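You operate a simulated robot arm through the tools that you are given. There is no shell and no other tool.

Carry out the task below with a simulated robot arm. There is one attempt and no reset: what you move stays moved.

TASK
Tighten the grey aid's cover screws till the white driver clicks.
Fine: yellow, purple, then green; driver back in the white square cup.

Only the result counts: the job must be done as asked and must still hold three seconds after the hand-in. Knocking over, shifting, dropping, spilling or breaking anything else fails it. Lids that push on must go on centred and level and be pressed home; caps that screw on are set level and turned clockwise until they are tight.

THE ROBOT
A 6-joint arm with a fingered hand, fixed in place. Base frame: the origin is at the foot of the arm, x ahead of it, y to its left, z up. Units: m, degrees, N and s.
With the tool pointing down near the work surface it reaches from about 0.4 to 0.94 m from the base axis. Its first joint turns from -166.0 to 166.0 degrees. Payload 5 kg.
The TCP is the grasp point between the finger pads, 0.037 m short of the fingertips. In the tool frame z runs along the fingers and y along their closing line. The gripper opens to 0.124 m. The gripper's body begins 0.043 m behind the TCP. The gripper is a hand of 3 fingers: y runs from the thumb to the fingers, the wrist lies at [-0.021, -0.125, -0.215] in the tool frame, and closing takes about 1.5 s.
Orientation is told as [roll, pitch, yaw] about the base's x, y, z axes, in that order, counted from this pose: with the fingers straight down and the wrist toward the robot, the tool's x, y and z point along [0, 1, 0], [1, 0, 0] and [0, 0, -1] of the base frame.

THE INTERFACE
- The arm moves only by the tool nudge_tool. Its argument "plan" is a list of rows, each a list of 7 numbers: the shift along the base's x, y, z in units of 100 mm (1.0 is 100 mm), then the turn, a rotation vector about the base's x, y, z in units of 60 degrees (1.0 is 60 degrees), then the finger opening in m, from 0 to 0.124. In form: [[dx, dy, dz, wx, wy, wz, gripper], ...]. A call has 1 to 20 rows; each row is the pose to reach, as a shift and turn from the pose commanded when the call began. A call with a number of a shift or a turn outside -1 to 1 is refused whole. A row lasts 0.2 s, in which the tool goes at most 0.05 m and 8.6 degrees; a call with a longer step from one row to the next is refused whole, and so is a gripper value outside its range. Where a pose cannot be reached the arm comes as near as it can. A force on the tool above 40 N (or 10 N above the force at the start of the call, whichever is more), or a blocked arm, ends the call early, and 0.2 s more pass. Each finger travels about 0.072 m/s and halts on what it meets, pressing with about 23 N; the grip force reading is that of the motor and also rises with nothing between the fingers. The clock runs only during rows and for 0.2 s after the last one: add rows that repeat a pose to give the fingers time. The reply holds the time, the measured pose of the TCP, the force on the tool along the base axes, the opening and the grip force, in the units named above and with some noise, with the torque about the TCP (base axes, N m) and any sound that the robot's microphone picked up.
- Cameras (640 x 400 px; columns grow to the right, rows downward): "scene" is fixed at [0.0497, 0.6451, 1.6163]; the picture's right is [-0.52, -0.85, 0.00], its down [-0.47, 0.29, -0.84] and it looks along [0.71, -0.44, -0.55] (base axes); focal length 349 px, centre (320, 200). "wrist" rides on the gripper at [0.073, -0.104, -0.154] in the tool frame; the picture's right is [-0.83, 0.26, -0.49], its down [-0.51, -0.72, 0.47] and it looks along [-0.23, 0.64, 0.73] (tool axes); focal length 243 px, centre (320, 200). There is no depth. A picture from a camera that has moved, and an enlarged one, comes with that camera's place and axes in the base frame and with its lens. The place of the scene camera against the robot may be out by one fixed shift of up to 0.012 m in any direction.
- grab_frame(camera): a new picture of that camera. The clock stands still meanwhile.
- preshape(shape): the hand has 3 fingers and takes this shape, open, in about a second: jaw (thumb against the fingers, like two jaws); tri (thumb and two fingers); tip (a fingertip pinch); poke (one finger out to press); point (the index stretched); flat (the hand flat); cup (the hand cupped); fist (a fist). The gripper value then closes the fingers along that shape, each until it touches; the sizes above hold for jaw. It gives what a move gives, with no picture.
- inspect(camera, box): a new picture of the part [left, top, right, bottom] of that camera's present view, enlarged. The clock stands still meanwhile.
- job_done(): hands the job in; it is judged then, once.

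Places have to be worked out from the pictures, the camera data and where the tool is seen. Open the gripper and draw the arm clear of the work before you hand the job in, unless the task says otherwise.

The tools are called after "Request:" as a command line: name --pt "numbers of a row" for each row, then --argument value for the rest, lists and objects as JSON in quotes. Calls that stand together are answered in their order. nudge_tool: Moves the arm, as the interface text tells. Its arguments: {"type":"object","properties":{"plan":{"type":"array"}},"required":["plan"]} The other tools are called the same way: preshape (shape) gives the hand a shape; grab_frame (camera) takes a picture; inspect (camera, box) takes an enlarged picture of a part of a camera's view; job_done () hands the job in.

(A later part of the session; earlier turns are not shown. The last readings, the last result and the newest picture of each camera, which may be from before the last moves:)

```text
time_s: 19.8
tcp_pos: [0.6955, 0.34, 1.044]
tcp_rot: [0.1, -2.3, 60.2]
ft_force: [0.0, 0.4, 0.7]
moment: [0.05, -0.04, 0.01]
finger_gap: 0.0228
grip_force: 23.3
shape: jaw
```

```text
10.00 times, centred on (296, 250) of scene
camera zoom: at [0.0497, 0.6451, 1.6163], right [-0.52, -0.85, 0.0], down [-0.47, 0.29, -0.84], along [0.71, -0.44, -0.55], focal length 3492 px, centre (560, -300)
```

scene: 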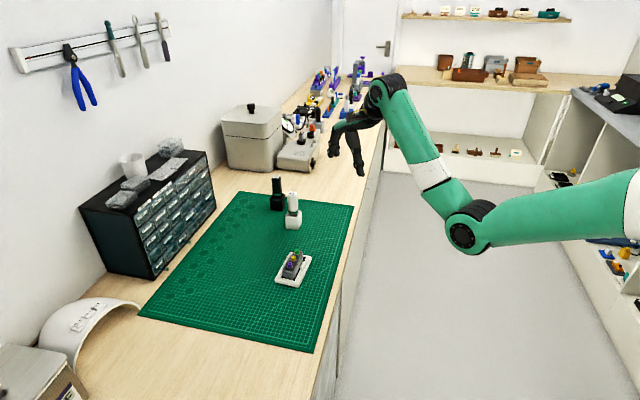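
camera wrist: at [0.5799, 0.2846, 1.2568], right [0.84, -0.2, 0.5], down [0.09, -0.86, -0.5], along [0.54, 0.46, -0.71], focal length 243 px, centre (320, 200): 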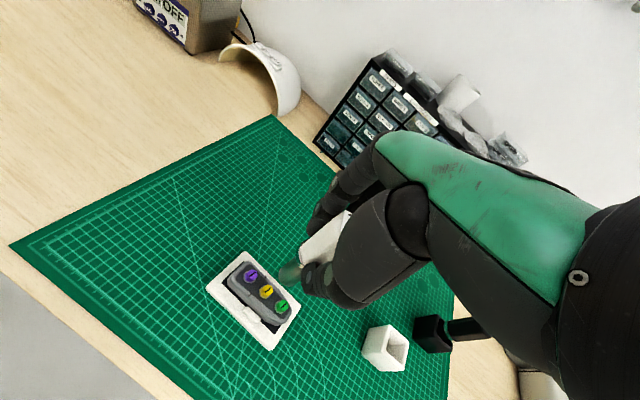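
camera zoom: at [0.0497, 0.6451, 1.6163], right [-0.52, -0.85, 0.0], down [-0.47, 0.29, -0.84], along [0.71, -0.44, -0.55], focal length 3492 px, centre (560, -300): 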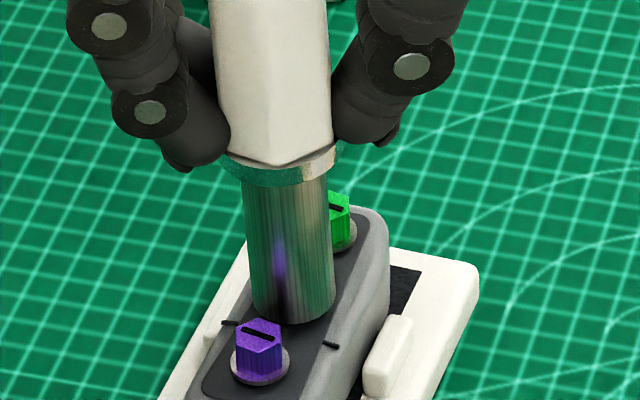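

The rim is about at washer level. One more millimetre while watching for contact force.

Request:
nudge_tool --pt "0 0 -0.005 0 0 0 0.015" --pt "0 0 -0.01 0 0 0 0.015" --pt "0 0 -0.01 0 0 0 0.015"

```text
time_s: 20.6
tcp_pos: [0.6944, 0.3409, 1.0439]
tcp_rot: [-0.1, -2.4, 60.1]
ft_force: [0.5, 0.0, 8.0]
moment: [0.03, 0.02, -0.04]
finger_gap: 0.0229
grip_force: 23.3
shape: jaw
```

Contact at 8 N: the socket is seated. I'll turn clockwise about 12° as a test and read torque, side forces and sound.

Request:
nudge_tool --pt "0 0 0 0 0 -0.1 0.015" --pt "0 0 0 0 0 -0.2 0.015" --pt "0 0 0 0 0 -0.2 0.015"

```text
time_s: 21.4
tcp_pos: [0.6942, 0.3407, 1.0425]
tcp_rot: [0.0, -2.3, 48.0]
ft_force: [1.1, 1.2, 4.7]
moment: [0.1, -0.08, 0.02]
finger_gap: 0.0231
grip_force: 23.1
shape: jaw
```

Low torque so far (0.02 N m). I'll continue clockwise 24°.

Request:
nudge_tool --pt "0 0 0 0 0 -0.1 0.015" --pt "0 0 0 0 0 -0.2 0.015" --pt "0 0 0 0 0 -0.3 0.015" --pt "0 0 0 0 0 -0.4 0.015" --pt "0 0 0 0 0 -0.4 0.015"

Request:
inspect --camera "scene" --box '[280, 220, 312, 270]'

Request:
inspect --camera "wrist" --box '[240, 200, 360, 300]'

```text
time_s: 22.6
tcp_pos: [0.6936, 0.3404, 1.042]
tcp_rot: [-0.1, -2.3, 24.1]
ft_force: [0.7, 0.6, 3.6]
moment: [0.06, -0.07, 0.0]
finger_gap: 0.0228
grip_force: 22.9
shape: jaw
```

```text
8.00 times, centred on (296, 245) of scene
camera zoom: at [0.0497, 0.6451, 1.6163], right [-0.52, -0.85, 0.0], down [-0.47, 0.29, -0.84], along [0.71, -0.44, -0.55], focal length 2794 px, centre (512, -160)
```

zoom: 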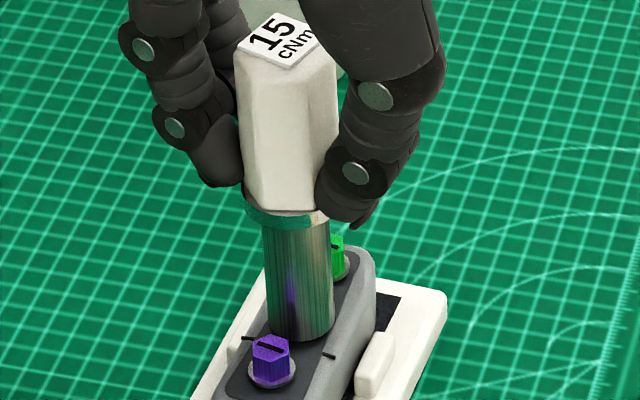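

```text
4.00 times, centred on (300, 250) of wrist
camera zoom: at [0.5634, 0.3625, 1.193], right [0.56, -0.66, 0.5], down [-0.43, -0.75, -0.5], along [0.71, 0.06, -0.71], focal length 970 px, centre (400, 0)
```

zoom: 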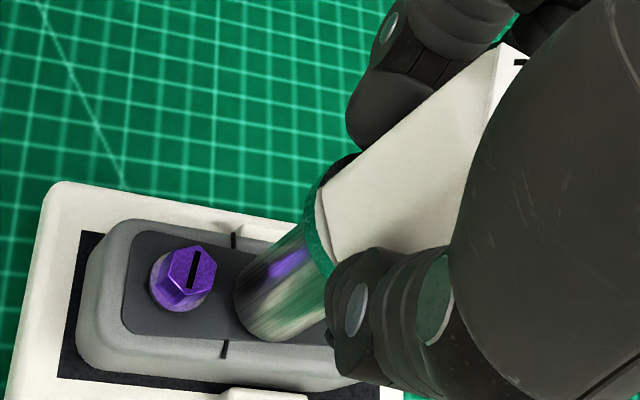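

The driver turns with the hand and everything stays aligned. I'll keep turning clockwise, with a tiny downward follow.

Request:
nudge_tool --pt "0 0 0 0 0 -0.1 0.015" --pt "0 0 -0.003 0 0 -0.2 0.015" --pt "0 0 -0.003 0 0 -0.3 0.015" --pt "0 0 -0.003 0 0 -0.4 0.015" --pt "0 0 -0.003 0 0 -0.4 0.015"

Request:
nudge_tool --pt "0 0 0 0 0 -0.1 0.015" --pt "0 0 0 0 0 -0.2 0.015" --pt "0 0 0 0 0 -0.3 0.015" --pt "0 0 0 0 0 -0.3 0.015"

```text
time_s: 23.8
tcp_pos: [0.6945, 0.3389, 1.0432]
tcp_rot: [0.0, -2.3, -0.1]
ft_force: [0.6, 0.9, 4.6]
moment: [0.06, -0.11, 0.0]
finger_gap: 0.0227
grip_force: 23.0
shape: jaw
```

```text
time_s: 24.8
tcp_pos: [0.6961, 0.3409, 1.0426]
tcp_rot: [0.0, -2.3, -18.0]
ft_force: [0.1, -0.6, 4.3]
moment: [0.01, -0.06, 0.02]
finger_gap: 0.0229
grip_force: 22.8
shape: jaw
```

Torque is still low and the force steady. I'll continue clockwise.

Request:
nudge_tool --pt "0 0 0 0 0 -0.1 0.015" --pt "0 0 -0.002 0 0 -0.2 0.015" --pt "0 0 -0.002 0 0 -0.3 0.015" --pt "0 0 -0.002 0 0 -0.4 0.015" --pt "0 0 -0.002 0 0 -0.4 0.015"

Request:
nudge_tool --pt "0 0 0 0 0 -0.1 0.015" --pt "0 0 0 0 0 -0.2 0.015" --pt "0 0 0 0 0 -0.3 0.015" --pt "0 0 0 0 0 -0.3 0.015"

Request:
inspect --camera "scene" --box '[260, 200, 340, 280]'

```text
time_s: 26.0
tcp_pos: [0.6946, 0.3398, 1.0419]
tcp_rot: [0.0, -2.3, -42.0]
ft_force: [1.7, 0.4, 2.2]
moment: [0.02, -0.12, 0.1]
finger_gap: 0.0226
grip_force: 23.0
shape: jaw
```

```text
time_s: 27.0
tcp_pos: [0.6947, 0.3406, 1.0411]
tcp_rot: [0.0, -2.3, -59.9]
ft_force: [0.7, 0.7, 5.1]
moment: [0.0, -0.12, 0.08]
finger_gap: 0.0229
grip_force: 22.8
shape: jaw
```

```text
5.00 times, centred on (300, 240) of scene
camera zoom: at [0.0497, 0.6451, 1.6163], right [-0.52, -0.85, 0.0], down [-0.47, 0.29, -0.84], along [0.71, -0.44, -0.55], focal length 1746 px, centre (420, 0)
```

zoom: 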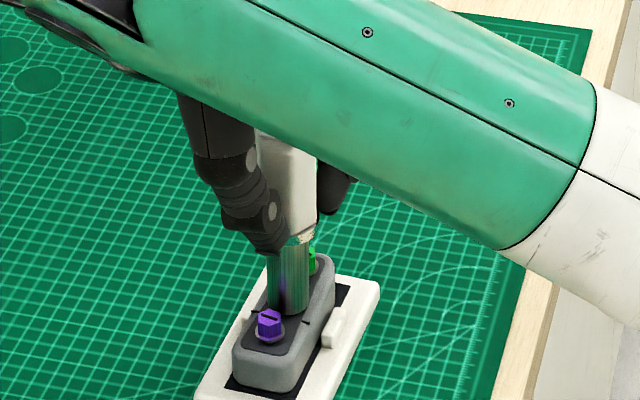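

Torque has risen to about 0.1 N m, nearing 0.15. I'll switch to small steps and listen for the click.

Request:
nudge_tool --pt "0 0 0 0 0 -0.08 0.015" --pt "0 0 0 0 0 -0.15 0.015" --pt "0 0 0 0 0 -0.15 0.015"

```text
time_s: 27.8
tcp_pos: [0.695, 0.3416, 1.0416]
tcp_rot: [-0.1, -2.3, -69.0]
ft_force: [0.7, 0.3, 3.8]
moment: [-0.02, -0.12, 0.13]
finger_gap: 0.0228
grip_force: 22.9
shape: jaw
```

Torque is 0.13 N m and climbing; another small step.

Request:
nudge_tool --pt "0 0 0 0 0 -0.05 0.015" --pt "0 0 0 0 0 -0.1 0.015" --pt "0 0 0 0 0 -0.1 0.015"

```text
time_s: 28.6
tcp_pos: [0.6978, 0.3425, 1.0408]
tcp_rot: [0.1, -2.3, -75.0]
ft_force: [-2.4, 0.4, 15.5]
moment: [-0.05, 0.06, 0.12]
finger_gap: 0.0229
grip_force: 23.0
shape: jaw
out of reach, approached as far as the arm can: row 2, 3
```

The arm reached a joint limit near yaw -72°, just short of the click. I'll lift the driver straight off the screw and look at the screw before winding back for a new bite.

Request:
nudge_tool --pt "0 0 0.02 0 0 0.08 0.015" --pt "0 0 0.08 0 0 0.1 0.015" --pt "0 0 0.16 0 0 0.1 0.015" --pt "0 0 0.25 0 0 0.1 0.015" --pt "0 0 0.35 0 0 0.1 0.015" --pt "0 0 0.35 0 0 0.1 0.015"

Request:
inspect --camera "scene" --box '[260, 200, 340, 280]'

Request:
grab_frame --camera "wrist"

Request:
inspect --camera "wrist" --box '[230, 200, 350, 320]'

```text
time_s: 30.0
tcp_pos: [0.7058, 0.3465, 1.0713]
tcp_rot: [0.0, -2.4, -68.8]
ft_force: [-0.5, 0.4, -1.1]
moment: [0.01, -0.03, -0.01]
finger_gap: 0.0225
grip_force: 23.1
shape: jaw
out of reach, approached as far as the arm can: row 4, 5, 6
```

```text
5.00 times, centred on (300, 240) of scene
camera zoom: at [0.0497, 0.6451, 1.6163], right [-0.52, -0.85, 0.0], down [-0.47, 0.29, -0.84], along [0.71, -0.44, -0.55], focal length 1746 px, centre (420, 0)
```

zoom: 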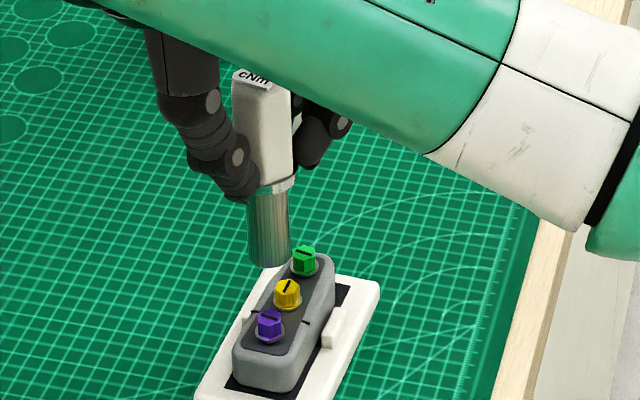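

```text
taken
camera wrist: at [0.7332, 0.4765, 1.2209], right [-0.69, -0.52, 0.5], down [-0.73, 0.47, -0.5], along [0.03, -0.71, -0.7], focal length 243 px, centre (320, 200)
```

wrist: 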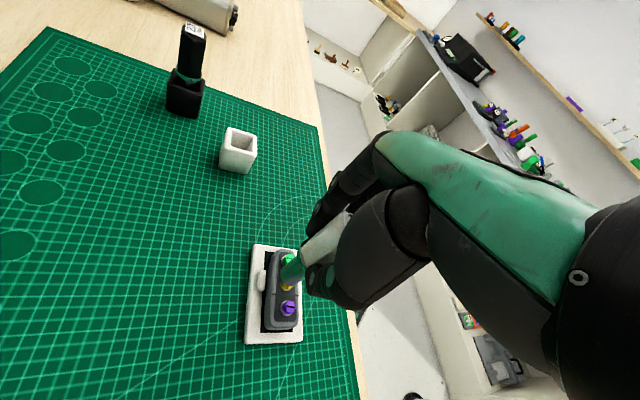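

```text
3.33 times, centred on (290, 260) of wrist
camera zoom: at [0.7332, 0.4765, 1.2209], right [-0.69, -0.52, 0.5], down [-0.73, 0.47, -0.5], along [0.03, -0.71, -0.7], focal length 809 px, centre (420, 0)
```

zoom: 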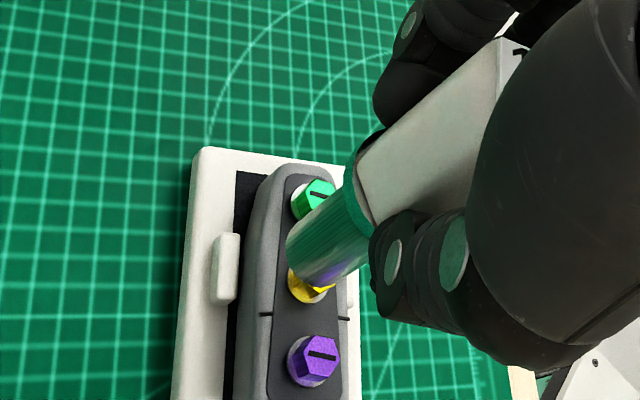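

The yellow screw visibly turned, and the driver came off cleanly with nothing displaced. I'll rotate the hand back counter-clockwise 120° in the air, two hex steps, to re-engage at the same phase.

Request:
nudge_tool --pt "0 0 0 0 0 0.125 0.015" --pt "0 0 0 0 0 0.25 0.015" --pt "0 0 0 0 0 0.375 0.015" --pt "0 0 0 0 0 0.5 0.015" --pt "0 0 0 0 0 0.625 0.015" --pt "0 0 0 0 0 0.75 0.015" --pt "0 0 0 0 0 0.875 0.015" --pt "0 0 0 0 0 1.0 0.015" --pt "0 0 0 0 0 1.0 0.015"

Request:
nudge_tool --pt "0 0 0 0 0 0.125 0.015" --pt "0 0 0 0 0 0.25 0.015" --pt "0 0 0 0 0 0.375 0.015" --pt "0 0 0 0 0 0.5 0.015" --pt "0 0 0 0 0 0.625 0.015" --pt "0 0 0 0 0 0.75 0.015" --pt "0 0 0 0 0 0.875 0.015" --pt "0 0 0 0 0 1.0 0.015" --pt "0 0 0 0 0 1.0 0.015"

Request:
inspect --camera "wrist" --box '[250, 220, 330, 290]'

Request:
inspect --camera "scene" --box '[280, 220, 312, 270]'

```text
time_s: 32.0
tcp_pos: [0.7059, 0.3462, 1.0706]
tcp_rot: [0.0, -2.2, -8.8]
ft_force: [0.0, 0.2, -0.9]
moment: [0.02, 0.0, 0.03]
finger_gap: 0.0224
grip_force: 23.1
shape: jaw
```

```text
time_s: 34.0
tcp_pos: [0.7063, 0.3465, 1.0689]
tcp_rot: [0.1, -2.2, 51.2]
ft_force: [-0.6, 0.5, -0.2]
moment: [-0.01, 0.0, 0.0]
finger_gap: 0.0223
grip_force: 23.3
shape: jaw
```

```text
5.71 times, centred on (290, 255) of wrist
camera zoom: at [0.5806, 0.3074, 1.2197], right [0.8, -0.33, 0.5], down [-0.05, -0.87, -0.5], along [0.6, 0.38, -0.71], focal length 1386 px, centre (491, -114)
```

zoom: 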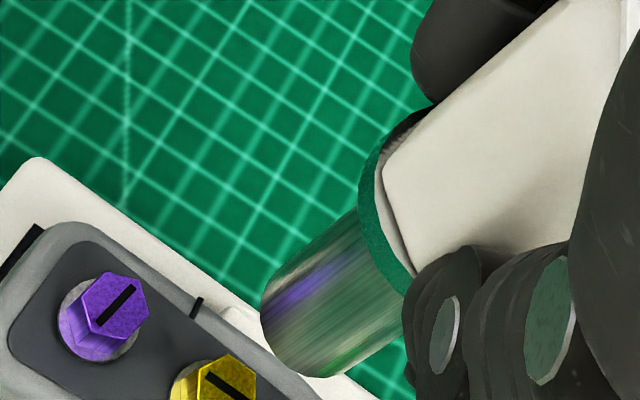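

```text
8.00 times, centred on (296, 245) of scene
camera zoom: at [0.0497, 0.6451, 1.6163], right [-0.52, -0.85, 0.0], down [-0.47, 0.29, -0.84], along [0.71, -0.44, -0.55], focal length 2794 px, centre (512, -160)
```

zoom: 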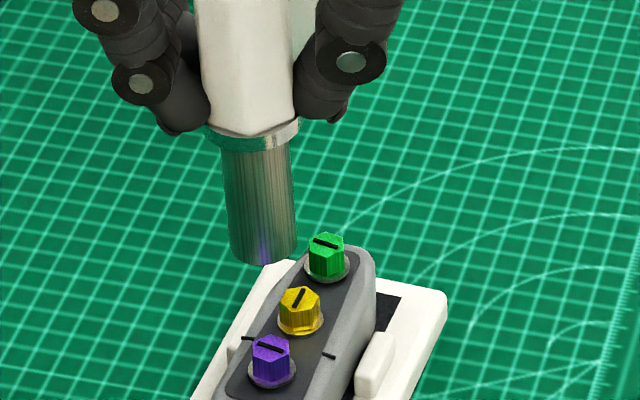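

The screw's slot turned only about 70° for about 130° of hand rotation, so I need to know whether the handle slipped in the fingers. I'll check the label's orientation on top.

Request:
inspect --camera "scene" --box '[270, 190, 318, 250]'

Request:
inspect --camera "wrist" --box '[290, 195, 370, 265]'

```text
6.67 times, centred on (294, 220) of scene
camera zoom: at [0.0497, 0.6451, 1.6163], right [-0.52, -0.85, 0.0], down [-0.47, 0.29, -0.84], along [0.71, -0.44, -0.55], focal length 2328 px, centre (493, 67)
```

zoom: 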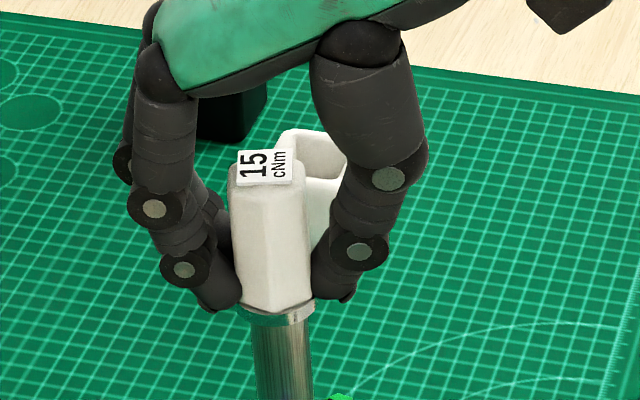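

```text
5.71 times, centred on (330, 230) of wrist
camera zoom: at [0.5806, 0.3074, 1.2197], right [0.8, -0.33, 0.5], down [-0.05, -0.87, -0.5], along [0.6, 0.38, -0.71], focal length 1386 px, centre (263, 29)
```

zoom: 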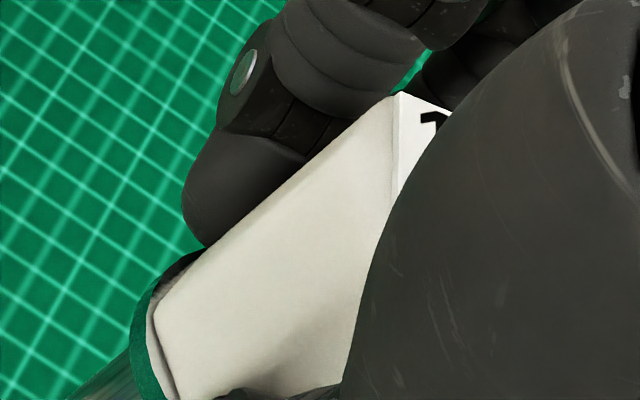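

The label shows the handle hasn't slipped, so the lost rotation was the socket finding the hex phase. I'll move back over yellow with a few degrees of lead and verify alignment.

Request:
nudge_tool --pt "-0.06 -0.033 0 0 0 0.067 0.015" --pt "-0.117 -0.066 0 0 0 0.067 0.015" --pt "-0.117 -0.066 -0.08 0 0 0.067 0.015" --pt "-0.117 -0.066 -0.08 0 0 0.067 0.015"

Request:
inspect --camera "scene" --box '[280, 230, 312, 270]'

Request:
inspect --camera "wrist" --box '[262, 236, 318, 292]'

```text
time_s: 35.0
tcp_pos: [0.6957, 0.3406, 1.0614]
tcp_rot: [0.0, -2.3, 55.1]
ft_force: [0.0, 0.3, -1.3]
moment: [-0.04, 0.02, -0.01]
finger_gap: 0.0224
grip_force: 23.0
shape: jaw
```

```text
10.00 times, centred on (296, 250) of scene
camera zoom: at [0.0497, 0.6451, 1.6163], right [-0.52, -0.85, 0.0], down [-0.47, 0.29, -0.84], along [0.71, -0.44, -0.55], focal length 3492 px, centre (560, -300)
```

zoom: 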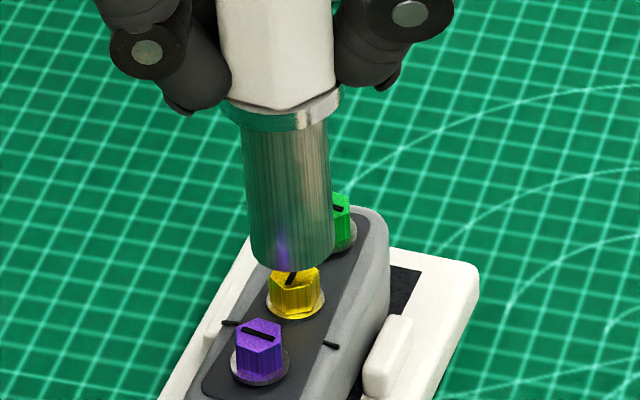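

```text
7.14 times, centred on (290, 264) of wrist
camera zoom: at [0.5709, 0.2924, 1.2121], right [0.82, -0.28, 0.5], down [0.01, -0.87, -0.5], along [0.57, 0.42, -0.71], focal length 1733 px, centre (534, -257)
```

zoom: 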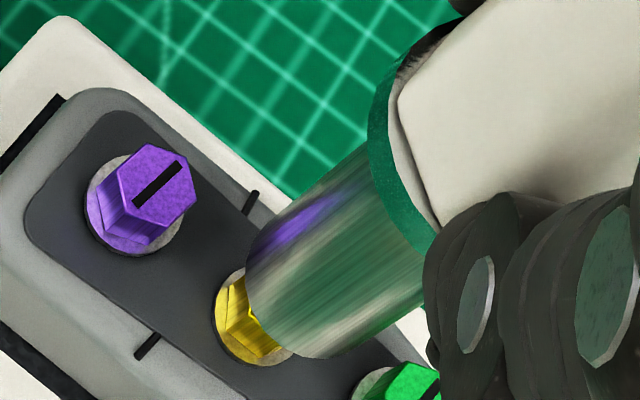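

Alignment matches the previous good engagement. I'll lower 15 mm over the head, then creep to contact.

Request:
nudge_tool --pt "0 0 -0.03 0 0 0 0.015" --pt "0 0 -0.06 0 0 0 0.015" --pt "0 0 -0.09 0 0 0 0.015" --pt "0 0 -0.12 0 0 0 0.015" --pt "0 0 -0.15 0 0 0 0.015" --pt "0 0 -0.165 0 0 0 0.015" --pt "0 0 -0.165 0 0 0 0.015"

```text
time_s: 36.6
tcp_pos: [0.6954, 0.3404, 1.0437]
tcp_rot: [0.0, -2.3, 55.1]
ft_force: [0.0, -0.1, -1.9]
moment: [0.0, -0.01, 0.03]
finger_gap: 0.0225
grip_force: 23.0
shape: jaw
```

Request:
nudge_tool --pt "0 0 -0.01 0 0 0 0.015" --pt "0 0 -0.02 0 0 0 0.015" --pt "0 0 -0.02 0 0 0 0.015"

```text
time_s: 37.4
tcp_pos: [0.6951, 0.3417, 1.0418]
tcp_rot: [0.0, -2.3, 55.1]
ft_force: [-0.9, -0.6, -0.6]
moment: [0.01, 0.01, 0.01]
finger_gap: 0.0227
grip_force: 23.3
shape: jaw
```

Still no contact at z≈1.042, so I'll keep creeping down 1.5 mm.

Request:
nudge_tool --pt "0 0 -0.008 0 0 0 0.015" --pt "0 0 -0.015 0 0 0 0.015" --pt "0 0 -0.015 0 0 0 0.015"

Request:
inspect --camera "scene" --box '[280, 230, 312, 270]'

```text
time_s: 38.2
tcp_pos: [0.6959, 0.3398, 1.0422]
tcp_rot: [0.0, -2.3, 55.1]
ft_force: [-0.5, 0.7, 1.0]
moment: [-0.05, 0.02, 0.01]
finger_gap: 0.0225
grip_force: 23.1
shape: jaw
```

```text
10.00 times, centred on (296, 250) of scene
camera zoom: at [0.0497, 0.6451, 1.6163], right [-0.52, -0.85, 0.0], down [-0.47, 0.29, -0.84], along [0.71, -0.44, -0.55], focal length 3492 px, centre (560, -300)
```

zoom: 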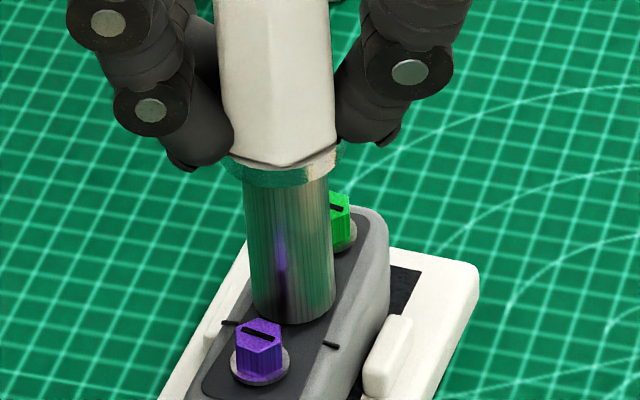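

The rim is at washer level again with contact just beginning. I'll press about 1 mm more to seat it.

Request:
nudge_tool --pt "0 0 -0.005 0 0 0 0.015" --pt "0 0 -0.01 0 0 0 0.015" --pt "0 0 -0.01 0 0 0 0.015"

```text
time_s: 39.0
tcp_pos: [0.6959, 0.3392, 1.0411]
tcp_rot: [-0.1, -2.4, 55.1]
ft_force: [-0.8, -1.1, 6.7]
moment: [-0.01, 0.02, 0.05]
finger_gap: 0.0227
grip_force: 23.1
shape: jaw
```

Seated at 6.7 N. Turning clockwise in small steps, listening for the click.

Request:
nudge_tool --pt "0 0 0 0 0 -0.06 0.015" --pt "0 0 0 0 0 -0.12 0.015" --pt "0 0 0 0 0 -0.12 0.015"

Request:
nudge_tool --pt "0 0 0 0 0 -0.06 0.015" --pt "0 0 0 0 0 -0.12 0.015" --pt "0 0 0 0 0 -0.12 0.015"

```text
time_s: 39.8
tcp_pos: [0.6954, 0.3408, 1.0413]
tcp_rot: [0.0, -2.4, 47.9]
ft_force: [-1.1, 1.0, 11.2]
moment: [0.09, -0.03, 0.08]
finger_gap: 0.0227
grip_force: 23.3
shape: jaw
```

```text
time_s: 40.6
tcp_pos: [0.6943, 0.3396, 1.0414]
tcp_rot: [0.1, -2.2, 40.7]
ft_force: [-0.1, 1.1, 7.5]
moment: [0.07, 0.0, 0.05]
finger_gap: 0.0226
grip_force: 22.8
shape: jaw
```

Torque is 0.05–0.08 N m with no click yet. I'll continue.

Request:
nudge_tool --pt "0 0 0 0 0 -0.07 0.015" --pt "0 0 0 0 0 -0.14 0.015" --pt "0 0 0 0 0 -0.14 0.015"

Request:
nudge_tool --pt "0 0 0 0 0 -0.07 0.015" --pt "0 0 0 0 0 -0.14 0.015" --pt "0 0 0 0 0 -0.14 0.015"

```text
time_s: 41.4
tcp_pos: [0.6935, 0.3396, 1.0398]
tcp_rot: [-0.1, -2.3, 32.2]
ft_force: [0.2, 0.6, 5.4]
moment: [0.08, -0.02, 0.13]
finger_gap: 0.0225
grip_force: 23.4
shape: jaw
```

```text
time_s: 42.2
tcp_pos: [0.6954, 0.3409, 1.041]
tcp_rot: [0.1, -2.3, 23.8]
ft_force: [-0.2, -0.3, 9.0]
moment: [0.01, 0.0, 0.03]
finger_gap: 0.0223
grip_force: 22.9
shape: jaw
```

Torque rose to 0.13, then dropped to 0.03. I'll check whether the handle slipped in the fingers.

Request:
inspect --camera "scene" --box '[280, 220, 312, 270]'

Request:
inspect --camera "wrist" --box '[240, 200, 360, 300]'

```text
8.00 times, centred on (296, 245) of scene
camera zoom: at [0.0497, 0.6451, 1.6163], right [-0.52, -0.85, 0.0], down [-0.47, 0.29, -0.84], along [0.71, -0.44, -0.55], focal length 2794 px, centre (512, -160)
```

zoom: 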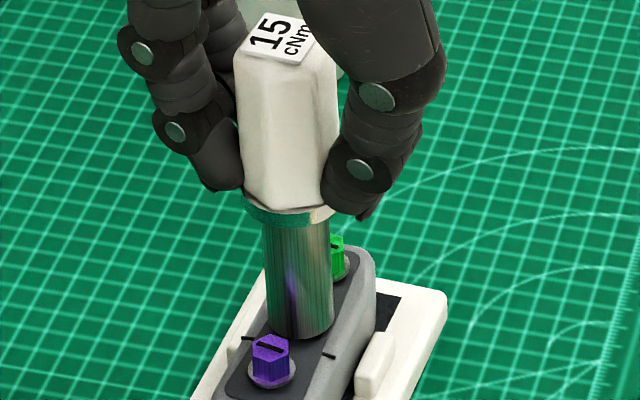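

```text
4.00 times, centred on (300, 250) of wrist
camera zoom: at [0.564, 0.3632, 1.1916], right [0.56, -0.66, 0.5], down [-0.44, -0.75, -0.5], along [0.71, 0.06, -0.7], focal length 970 px, centre (400, 0)
```

zoom: 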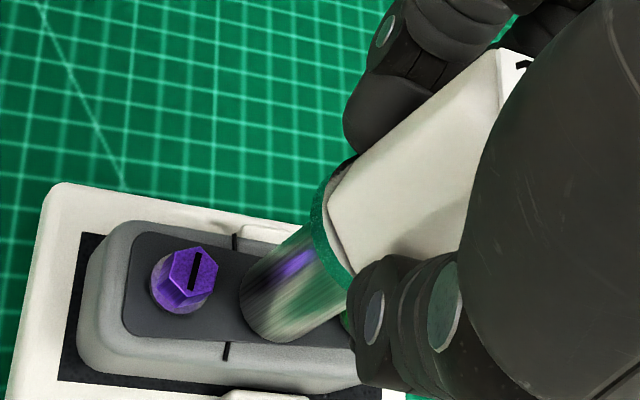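

The handle has rotated only a few degrees in the grip, so it's still holding. I'll continue turning in small steps.

Request:
nudge_tool --pt "0 0 0 0 0 -0.07 0.0" --pt "0 0 0 0 0 -0.14 0.0" --pt "0 0 0 0 0 -0.14 0.0"

Request:
nudge_tool --pt "0 0 0 0 0 -0.07 0.0" --pt "0 0 0 0 0 -0.14 0.0" --pt "0 0 0 0 0 -0.14 0.0"

```text
time_s: 43.0
tcp_pos: [0.695, 0.3408, 1.0409]
tcp_rot: [0.0, -2.3, 15.3]
ft_force: [-0.1, 0.4, 7.0]
moment: [0.02, -0.05, 0.12]
finger_gap: 0.0227
grip_force: 23.1
shape: jaw
```

```text
time_s: 43.8
tcp_pos: [0.6945, 0.3399, 1.0411]
tcp_rot: [0.0, -2.2, 6.9]
ft_force: [0.5, 1.2, 6.7]
moment: [0.04, -0.05, 0.14]
finger_gap: 0.0229
grip_force: 23.2
shape: jaw
```

Torque is 0.14 N m, close to the 0.15 setting. Next small step.

Request:
nudge_tool --pt "0 0 0 0 0 -0.06 0.0" --pt "0 0 0 0 0 -0.1 0.0" --pt "0 0 0 0 0 -0.1 0.0"

```text
time_s: 44.6
tcp_pos: [0.6952, 0.3405, 1.0417]
tcp_rot: [0.0, -2.3, 1.0]
ft_force: [-0.2, 0.3, 8.1]
moment: [0.05, -0.02, 0.06]
finger_gap: 0.0228
grip_force: 23.2
shape: jaw
```

No click yet and torque reads 0.06. I'll turn one more step and check for slip in the picture.

Request:
nudge_tool --pt "0 0 0 0 0 -0.07 0.0" --pt "0 0 0 0 0 -0.14 0.0" --pt "0 0 0 0 0 -0.14 0.0"

Request:
inspect --camera "scene" --box '[276, 210, 316, 260]'

Request:
inspect --camera "wrist" --box '[240, 200, 360, 300]'

```text
time_s: 45.4
tcp_pos: [0.6957, 0.3396, 1.0418]
tcp_rot: [0.0, -2.3, -7.4]
ft_force: [-0.8, 1.8, 4.9]
moment: [0.05, -0.02, 0.11]
finger_gap: 0.0227
grip_force: 23.4
shape: jaw
```

```text
8.00 times, centred on (296, 235) of scene
camera zoom: at [0.0497, 0.6451, 1.6163], right [-0.52, -0.85, 0.0], down [-0.47, 0.29, -0.84], along [0.71, -0.44, -0.55], focal length 2794 px, centre (512, -80)
```

zoom: 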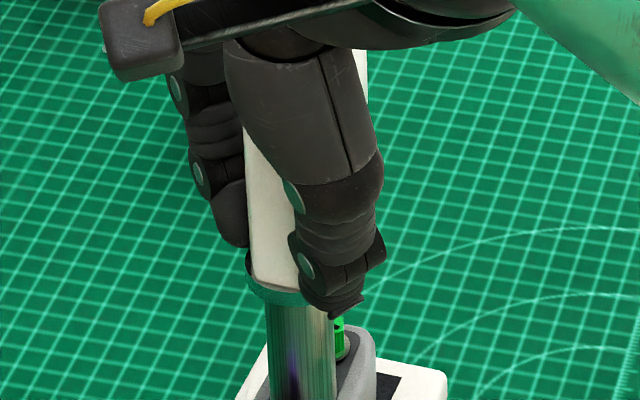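

```text
4.00 times, centred on (300, 250) of wrist
camera zoom: at [0.5951, 0.427, 1.1918], right [0.13, -0.85, 0.5], down [-0.76, -0.41, -0.5], along [0.63, -0.32, -0.71], focal length 970 px, centre (400, 0)
```

zoom: 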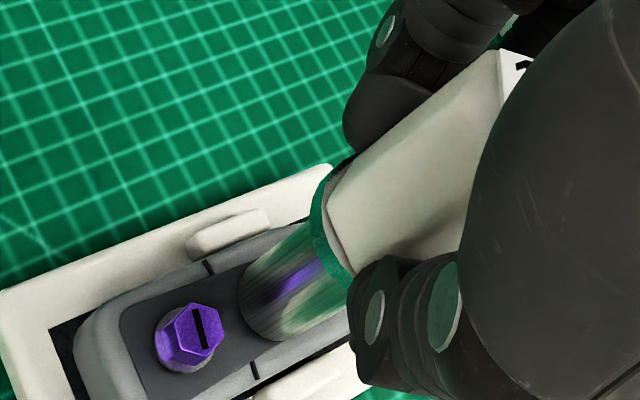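

The handle looks unchanged in the grip, so the screw is turning with it. I'll carry on clockwise in small steps.

Request:
nudge_tool --pt "0 0 0 0 0 -0.07 0.0" --pt "0 0 0 0 0 -0.14 0.0" --pt "0 0 0 0 0 -0.14 0.0"

Request:
nudge_tool --pt "0 0 0 0 0 -0.07 0.0" --pt "0 0 0 0 0 -0.14 0.0" --pt "0 0 0 0 0 -0.14 0.0"

```text
time_s: 46.2
tcp_pos: [0.6952, 0.3393, 1.0417]
tcp_rot: [0.1, -2.3, -15.6]
ft_force: [0.2, 0.6, 8.1]
moment: [0.04, -0.07, 0.15]
finger_gap: 0.0224
grip_force: 23.0
shape: jaw
```

```text
time_s: 47.0
tcp_pos: [0.695, 0.3398, 1.0407]
tcp_rot: [0.0, -2.3, -24.2]
ft_force: [1.0, 0.4, 6.9]
moment: [0.0, -0.09, 0.11]
finger_gap: 0.0227
grip_force: 23.2
shape: jaw
```

Torque stays at 0.11–0.15 N m with no click yet. Continuing clockwise.

Request:
nudge_tool --pt "0 0 0 0 0 -0.07 0.0" --pt "0 0 0 0 0 -0.14 0.0" --pt "0 0 0 0 0 -0.14 0.0"

Request:
nudge_tool --pt "0 0 0 0 0 -0.07 0.0" --pt "0 0 0 0 0 -0.14 0.0" --pt "0 0 0 0 0 -0.14 0.0"

Request:
inspect --camera "wrist" --box '[240, 200, 360, 300]'

```text
time_s: 47.8
tcp_pos: [0.6948, 0.34, 1.0421]
tcp_rot: [0.0, -2.2, -32.6]
ft_force: [1.4, -1.0, 6.0]
moment: [-0.02, -0.08, 0.15]
finger_gap: 0.0226
grip_force: 23.2
shape: jaw
```

```text
time_s: 48.6
tcp_pos: [0.6938, 0.3386, 1.0426]
tcp_rot: [0.1, -2.3, -41.0]
ft_force: [1.0, 0.2, 6.0]
moment: [0.01, -0.12, 0.06]
finger_gap: 0.0229
grip_force: 22.6
shape: jaw
```

```text
4.00 times, centred on (300, 250) of wrist
camera zoom: at [0.658, 0.4675, 1.1916], right [-0.36, -0.79, 0.5], down [-0.86, 0.08, -0.5], along [0.35, -0.61, -0.71], focal length 970 px, centre (400, 0)
```

zoom: 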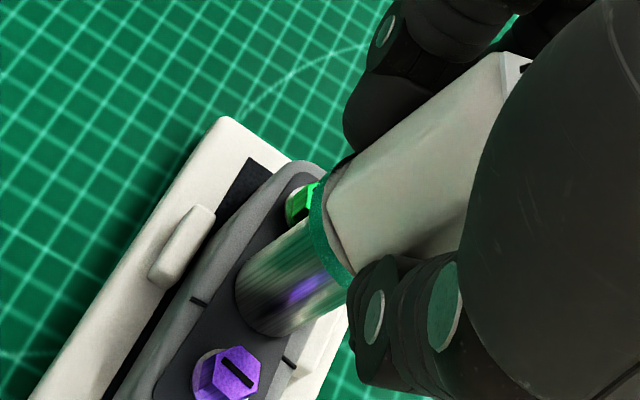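

No notable slip. I'll continue toward the joint limit and then check the screw's slot.

Request:
nudge_tool --pt "0 0 0 0 0 -0.07 0.0" --pt "0 0 0 0 0 -0.14 0.0" --pt "0 0 0 0 0 -0.14 0.0"

Request:
nudge_tool --pt "0 0 0 0 0 -0.07 0.0" --pt "0 0 0 0 0 -0.14 0.0" --pt "0 0 0 0 0 -0.14 0.0"

Request:
nudge_tool --pt "0 0 0 0 0 -0.07 0.0" --pt "0 0 0 0 0 -0.12 0.0" --pt "0 0 0 0 0 -0.12 0.0"

```text
time_s: 49.4
tcp_pos: [0.6943, 0.3396, 1.04]
tcp_rot: [0.0, -2.3, -49.4]
ft_force: [1.7, 0.9, 5.7]
moment: [0.01, -0.13, 0.15]
finger_gap: 0.0226
grip_force: 23.4
shape: jaw
```

```text
time_s: 50.2
tcp_pos: [0.695, 0.3413, 1.0414]
tcp_rot: [0.0, -2.4, -57.7]
ft_force: [0.8, -0.4, 7.2]
moment: [-0.03, -0.06, 0.19]
finger_gap: 0.0224
grip_force: 23.2
shape: jaw
```

```text
time_s: 51.0
tcp_pos: [0.6954, 0.3389, 1.041]
tcp_rot: [-0.1, -2.3, -65.0]
ft_force: [1.2, -0.1, 9.1]
moment: [0.0, -0.08, 0.05]
finger_gap: 0.0227
grip_force: 23.0
shape: jaw
```

Torque peaked at 0.19 and then fell to 0.05, which may be slip at the handle. I'll lift off and look at the slot and the grip.

Request:
nudge_tool --pt "0 0 0.04 0 0 0 0.0" --pt "0 0 0.1 0 0 0 0.0" --pt "0 0 0.16 0 0 0 0.0" --pt "0 0 0.22 0 0 0 0.0" --pt "0 0 0.26 0 0 0 0.0" --pt "0 0 0.26 0 0 0 0.0"

Request:
inspect --camera "wrist" --box '[230, 200, 350, 320]'

Request:
inspect --camera "scene" --box '[276, 210, 316, 270]'

```text
time_s: 52.4
tcp_pos: [0.6968, 0.3414, 1.0662]
tcp_rot: [0.1, -2.3, -64.8]
ft_force: [-0.7, -0.3, -0.3]
moment: [0.01, -0.01, 0.03]
finger_gap: 0.0221
grip_force: 22.9
shape: jaw
```

```text
3.33 times, centred on (290, 260) of wrist
camera zoom: at [0.7141, 0.4735, 1.2163], right [-0.65, -0.57, 0.5], down [-0.76, 0.42, -0.5], along [0.08, -0.71, -0.7], focal length 809 px, centre (420, 0)
```

zoom: 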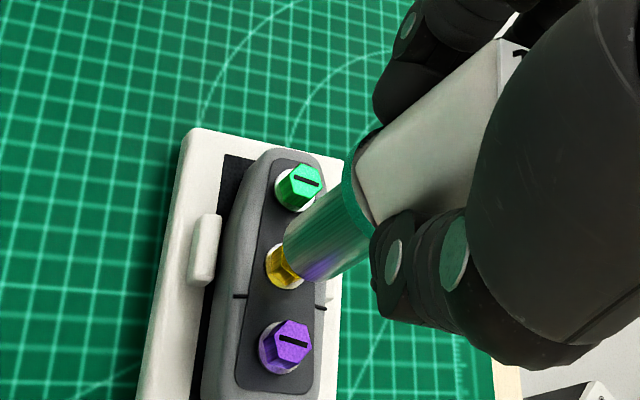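

```text
6.67 times, centred on (296, 240) of scene
camera zoom: at [0.0497, 0.6451, 1.6163], right [-0.52, -0.85, 0.0], down [-0.47, 0.29, -0.84], along [0.71, -0.44, -0.55], focal length 2328 px, centre (480, -67)
```

zoom: 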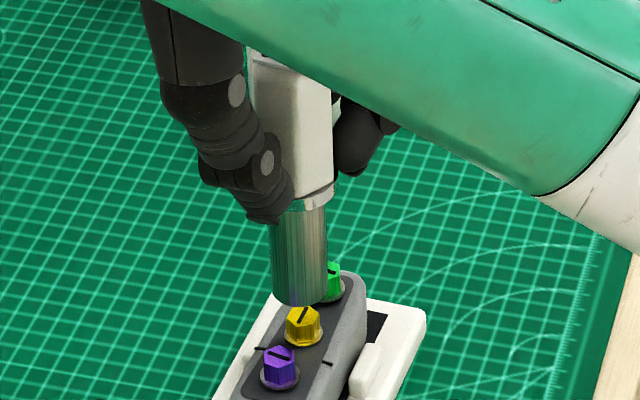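

The slot seems not to have moved in this second pass. I'll zoom closely on the yellow screw and the driver.

Request:
inspect --camera "scene" --box '[286, 236, 310, 266]'

Request:
inspect --camera "wrist" --box '[265, 240, 335, 310]'

Request:
grab_frame --camera "scene"

```text
13.33 times, centred on (298, 251) of scene
camera zoom: at [0.0497, 0.6451, 1.6163], right [-0.52, -0.85, 0.0], down [-0.47, 0.29, -0.84], along [0.71, -0.44, -0.55], focal length 4657 px, centre (613, -480)
```

zoom: 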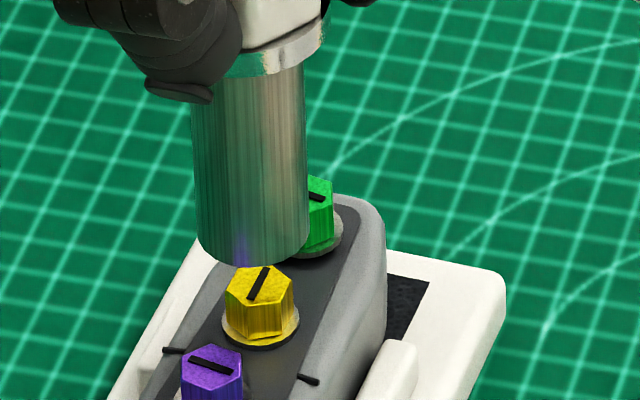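

```text
5.71 times, centred on (300, 275) of wrist
camera zoom: at [0.7141, 0.4735, 1.2163], right [-0.65, -0.57, 0.5], down [-0.76, 0.42, -0.5], along [0.08, -0.71, -0.7], focal length 1386 px, centre (434, -229)
```

zoom: 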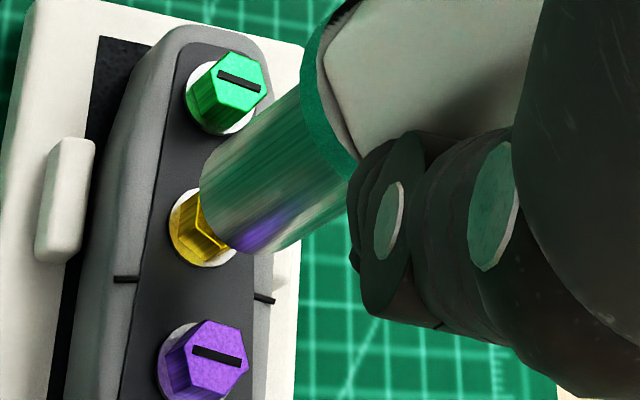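

```text
taken
```

scene: 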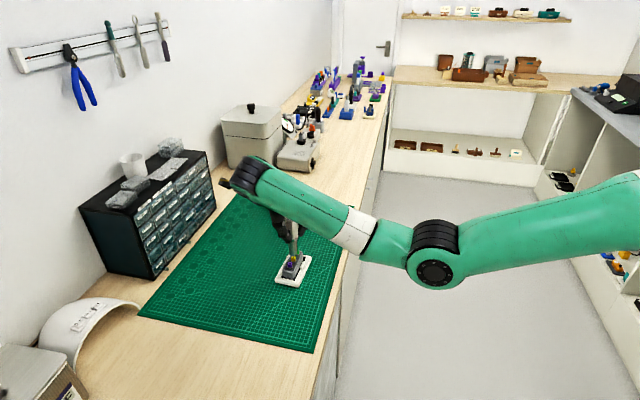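

The slot stayed near -45°, so the screw did not turn in the second pass. I'll compare the handle's label view with the earlier crop to rule out finger slip.

Request:
inspect --camera "wrist" --box '[290, 195, 370, 265]'

Request:
inspect --camera "scene" --box '[276, 205, 316, 245]'

```text
5.71 times, centred on (330, 230) of wrist
camera zoom: at [0.7141, 0.4735, 1.2163], right [-0.65, -0.57, 0.5], down [-0.76, 0.42, -0.5], along [0.08, -0.71, -0.7], focal length 1386 px, centre (263, 29)
```

zoom: 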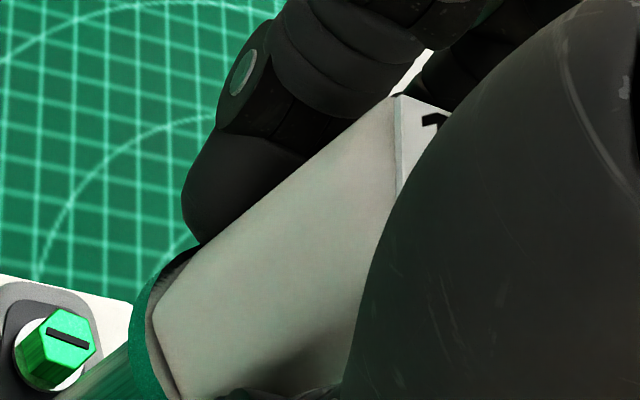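

```text
10.00 times, centred on (296, 225) of scene
camera zoom: at [0.0497, 0.6451, 1.6163], right [-0.52, -0.85, 0.0], down [-0.47, 0.29, -0.84], along [0.71, -0.44, -0.55], focal length 3492 px, centre (560, -50)
```

zoom: 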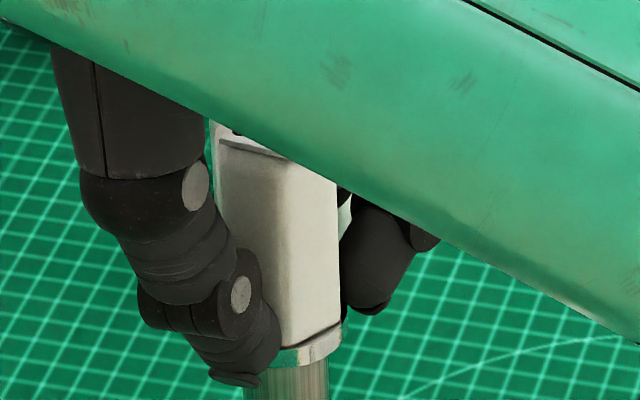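

No slip in the fingers, so the socket was slipping on the screw and likely needs better phase and more downward force. I'll wind back in the air to about yaw 108°, the matching hex and slot phase, and watch reachability.

Request:
nudge_tool --pt "0 0 0 0 0 0.125 0.0" --pt "0 0 0 0 0 0.25 0.0" --pt "0 0 0 0 0 0.375 0.0" --pt "0 0 0 0 0 0.5 0.0" --pt "0 0 0 0 0 0.625 0.0" --pt "0 0 0 0 0 0.75 0.0" --pt "0 0 0 0 0 0.875 0.0" --pt "0 0 0 0 0 1.0 0.0" --pt "0 0 0 0 0 1.0 0.0"

Request:
nudge_tool --pt "0 0 0 0 0 0.125 0.0" --pt "0 0 0 0 0 0.25 0.0" --pt "0 0 0 0 0 0.375 0.0" --pt "0 0 0 0 0 0.5 0.0" --pt "0 0 0 0 0 0.625 0.0" --pt "0 0 0 0 0 0.75 0.0" --pt "0 0 0 0 0 0.875 0.0" --pt "0 0 0 0 0 1.0 0.0" --pt "0 0 0 0 0 1.0 0.0"

Request:
nudge_tool --pt "0 0 0 0 0 0.125 0.0" --pt "0 0 0 0 0 0.25 0.0" --pt "0 0 0 0 0 0.375 0.0" --pt "0 0 0 0 0 0.5 0.0" --pt "0 0 0 0 0 0.625 0.0" --pt "0 0 0 0 0 0.75 0.0" --pt "0 0 0 0 0 0.88 0.0" --pt "0 0 0 0 0 0.88 0.0"

Request:
grab_frame --camera "scene"

Request:
inspect --camera "wrist" --box '[230, 200, 350, 320]'

```text
time_s: 54.4
tcp_pos: [0.6954, 0.3395, 1.0656]
tcp_rot: [0.0, -2.4, -4.8]
ft_force: [-0.7, -0.5, -0.9]
moment: [-0.02, -0.01, -0.03]
finger_gap: 0.0221
grip_force: 23.4
shape: jaw
```

```text
time_s: 56.4
tcp_pos: [0.6948, 0.3393, 1.0662]
tcp_rot: [0.1, -2.4, 55.2]
ft_force: [0.0, -0.7, -0.8]
moment: [-0.04, 0.02, 0.01]
finger_gap: 0.0221
grip_force: 22.6
shape: jaw
```

```text
time_s: 58.2
tcp_pos: [0.6943, 0.3395, 1.0656]
tcp_rot: [-0.1, -2.3, 108.0]
ft_force: [-0.2, -0.6, -1.4]
moment: [0.0, 0.01, -0.01]
finger_gap: 0.0219
grip_force: 22.5
shape: jaw
```

```text
taken
```

scene: 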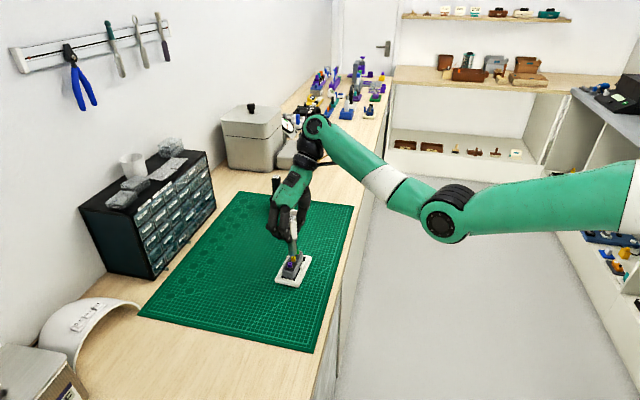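

```text
3.33 times, centred on (290, 260) of wrist
camera zoom: at [0.6591, 0.2135, 1.2169], right [0.71, 0.49, 0.5], down [0.7, -0.51, -0.5], along [0.01, 0.71, -0.71], focal length 809 px, centre (420, 0)
```

zoom: 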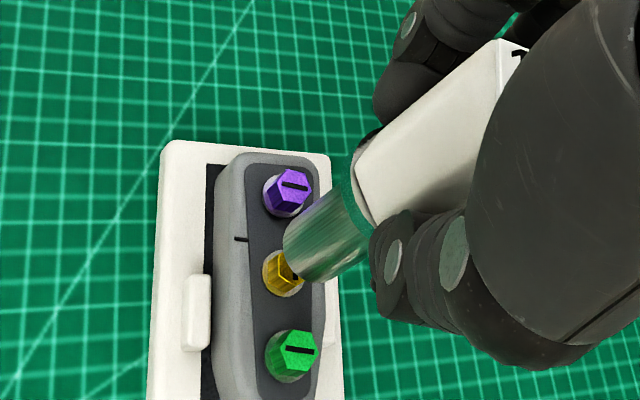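

The arm reaches 108°. Comparing the views at -65° and 108°, the driver axis sits about 2 mm off the tool axis, so my turning wobbled the socket off the screw. I'll measure that in the scene view.

Request:
inspect --camera "scene" --box '[286, 236, 310, 266]'

Request:
inspect --camera "wrist" --box '[265, 240, 335, 310]'

```text
13.33 times, centred on (298, 251) of scene
camera zoom: at [0.0497, 0.6451, 1.6163], right [-0.52, -0.85, 0.0], down [-0.47, 0.29, -0.84], along [0.71, -0.44, -0.55], focal length 4657 px, centre (613, -480)
```

zoom: 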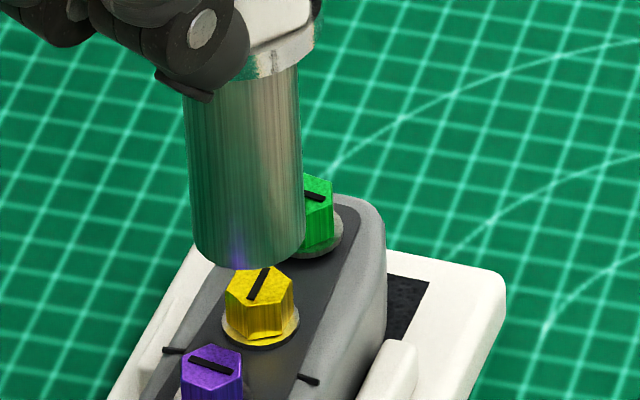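

```text
5.71 times, centred on (300, 275) of wrist
camera zoom: at [0.6591, 0.2135, 1.2169], right [0.71, 0.49, 0.5], down [0.7, -0.51, -0.5], along [0.01, 0.71, -0.71], focal length 1386 px, centre (434, -229)
```

zoom: 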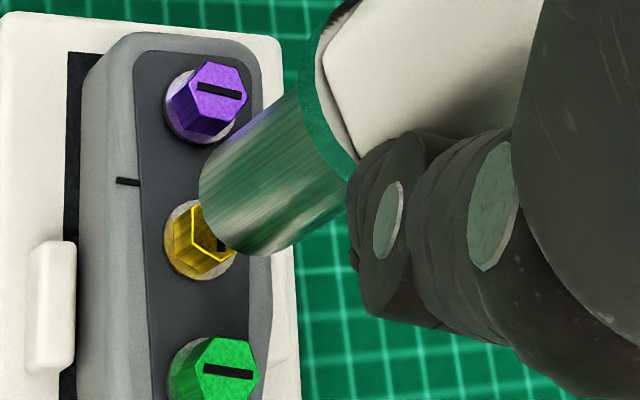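

Reworking both views: the driver axis is within 0.7 mm of the tool axis, but my TCP is about 1.75 mm too far in +y from the screw centre. I'll correct that, lower over the head, and seat it.

Request:
nudge_tool --pt "0 -0.0175 0 0 0 0 0.0" --pt "0 -0.0175 -0.04 0 0 0 0.0" --pt "0 -0.0175 -0.08 0 0 0 0.0" --pt "0 -0.0175 -0.08 0 0 0 0.0"

Request:
inspect --camera "scene" --box '[286, 236, 310, 266]'

Request:
inspect --camera "wrist" --box '[265, 240, 335, 310]'

```text
time_s: 59.2
tcp_pos: [0.6945, 0.3388, 1.0591]
tcp_rot: [0.0, -2.3, 107.9]
ft_force: [0.1, 0.2, -0.7]
moment: [0.0, -0.02, 0.03]
finger_gap: 0.0221
grip_force: 23.3
shape: jaw
```

```text
13.33 times, centred on (298, 251) of scene
camera zoom: at [0.0497, 0.6451, 1.6163], right [-0.52, -0.85, 0.0], down [-0.47, 0.29, -0.84], along [0.71, -0.44, -0.55], focal length 4657 px, centre (613, -480)
```

zoom: 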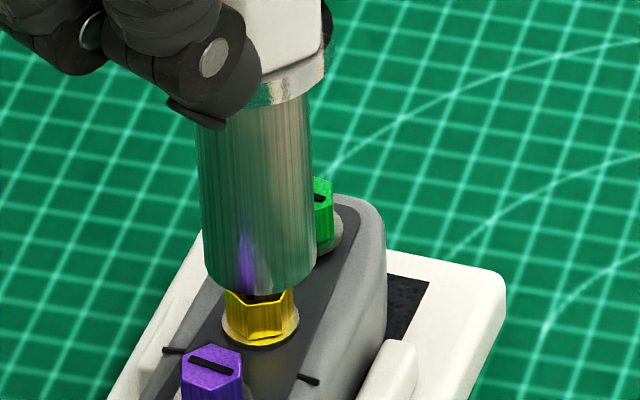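

```text
5.71 times, centred on (300, 275) of wrist
camera zoom: at [0.6592, 0.2113, 1.209], right [0.72, 0.49, 0.5], down [0.7, -0.51, -0.5], along [0.01, 0.71, -0.71], focal length 1386 px, centre (434, -229)
```

zoom: 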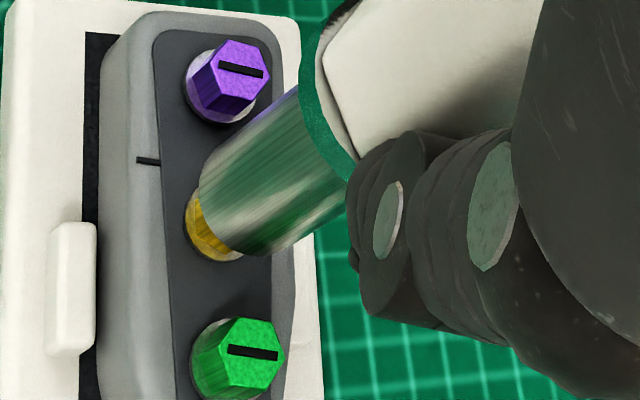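

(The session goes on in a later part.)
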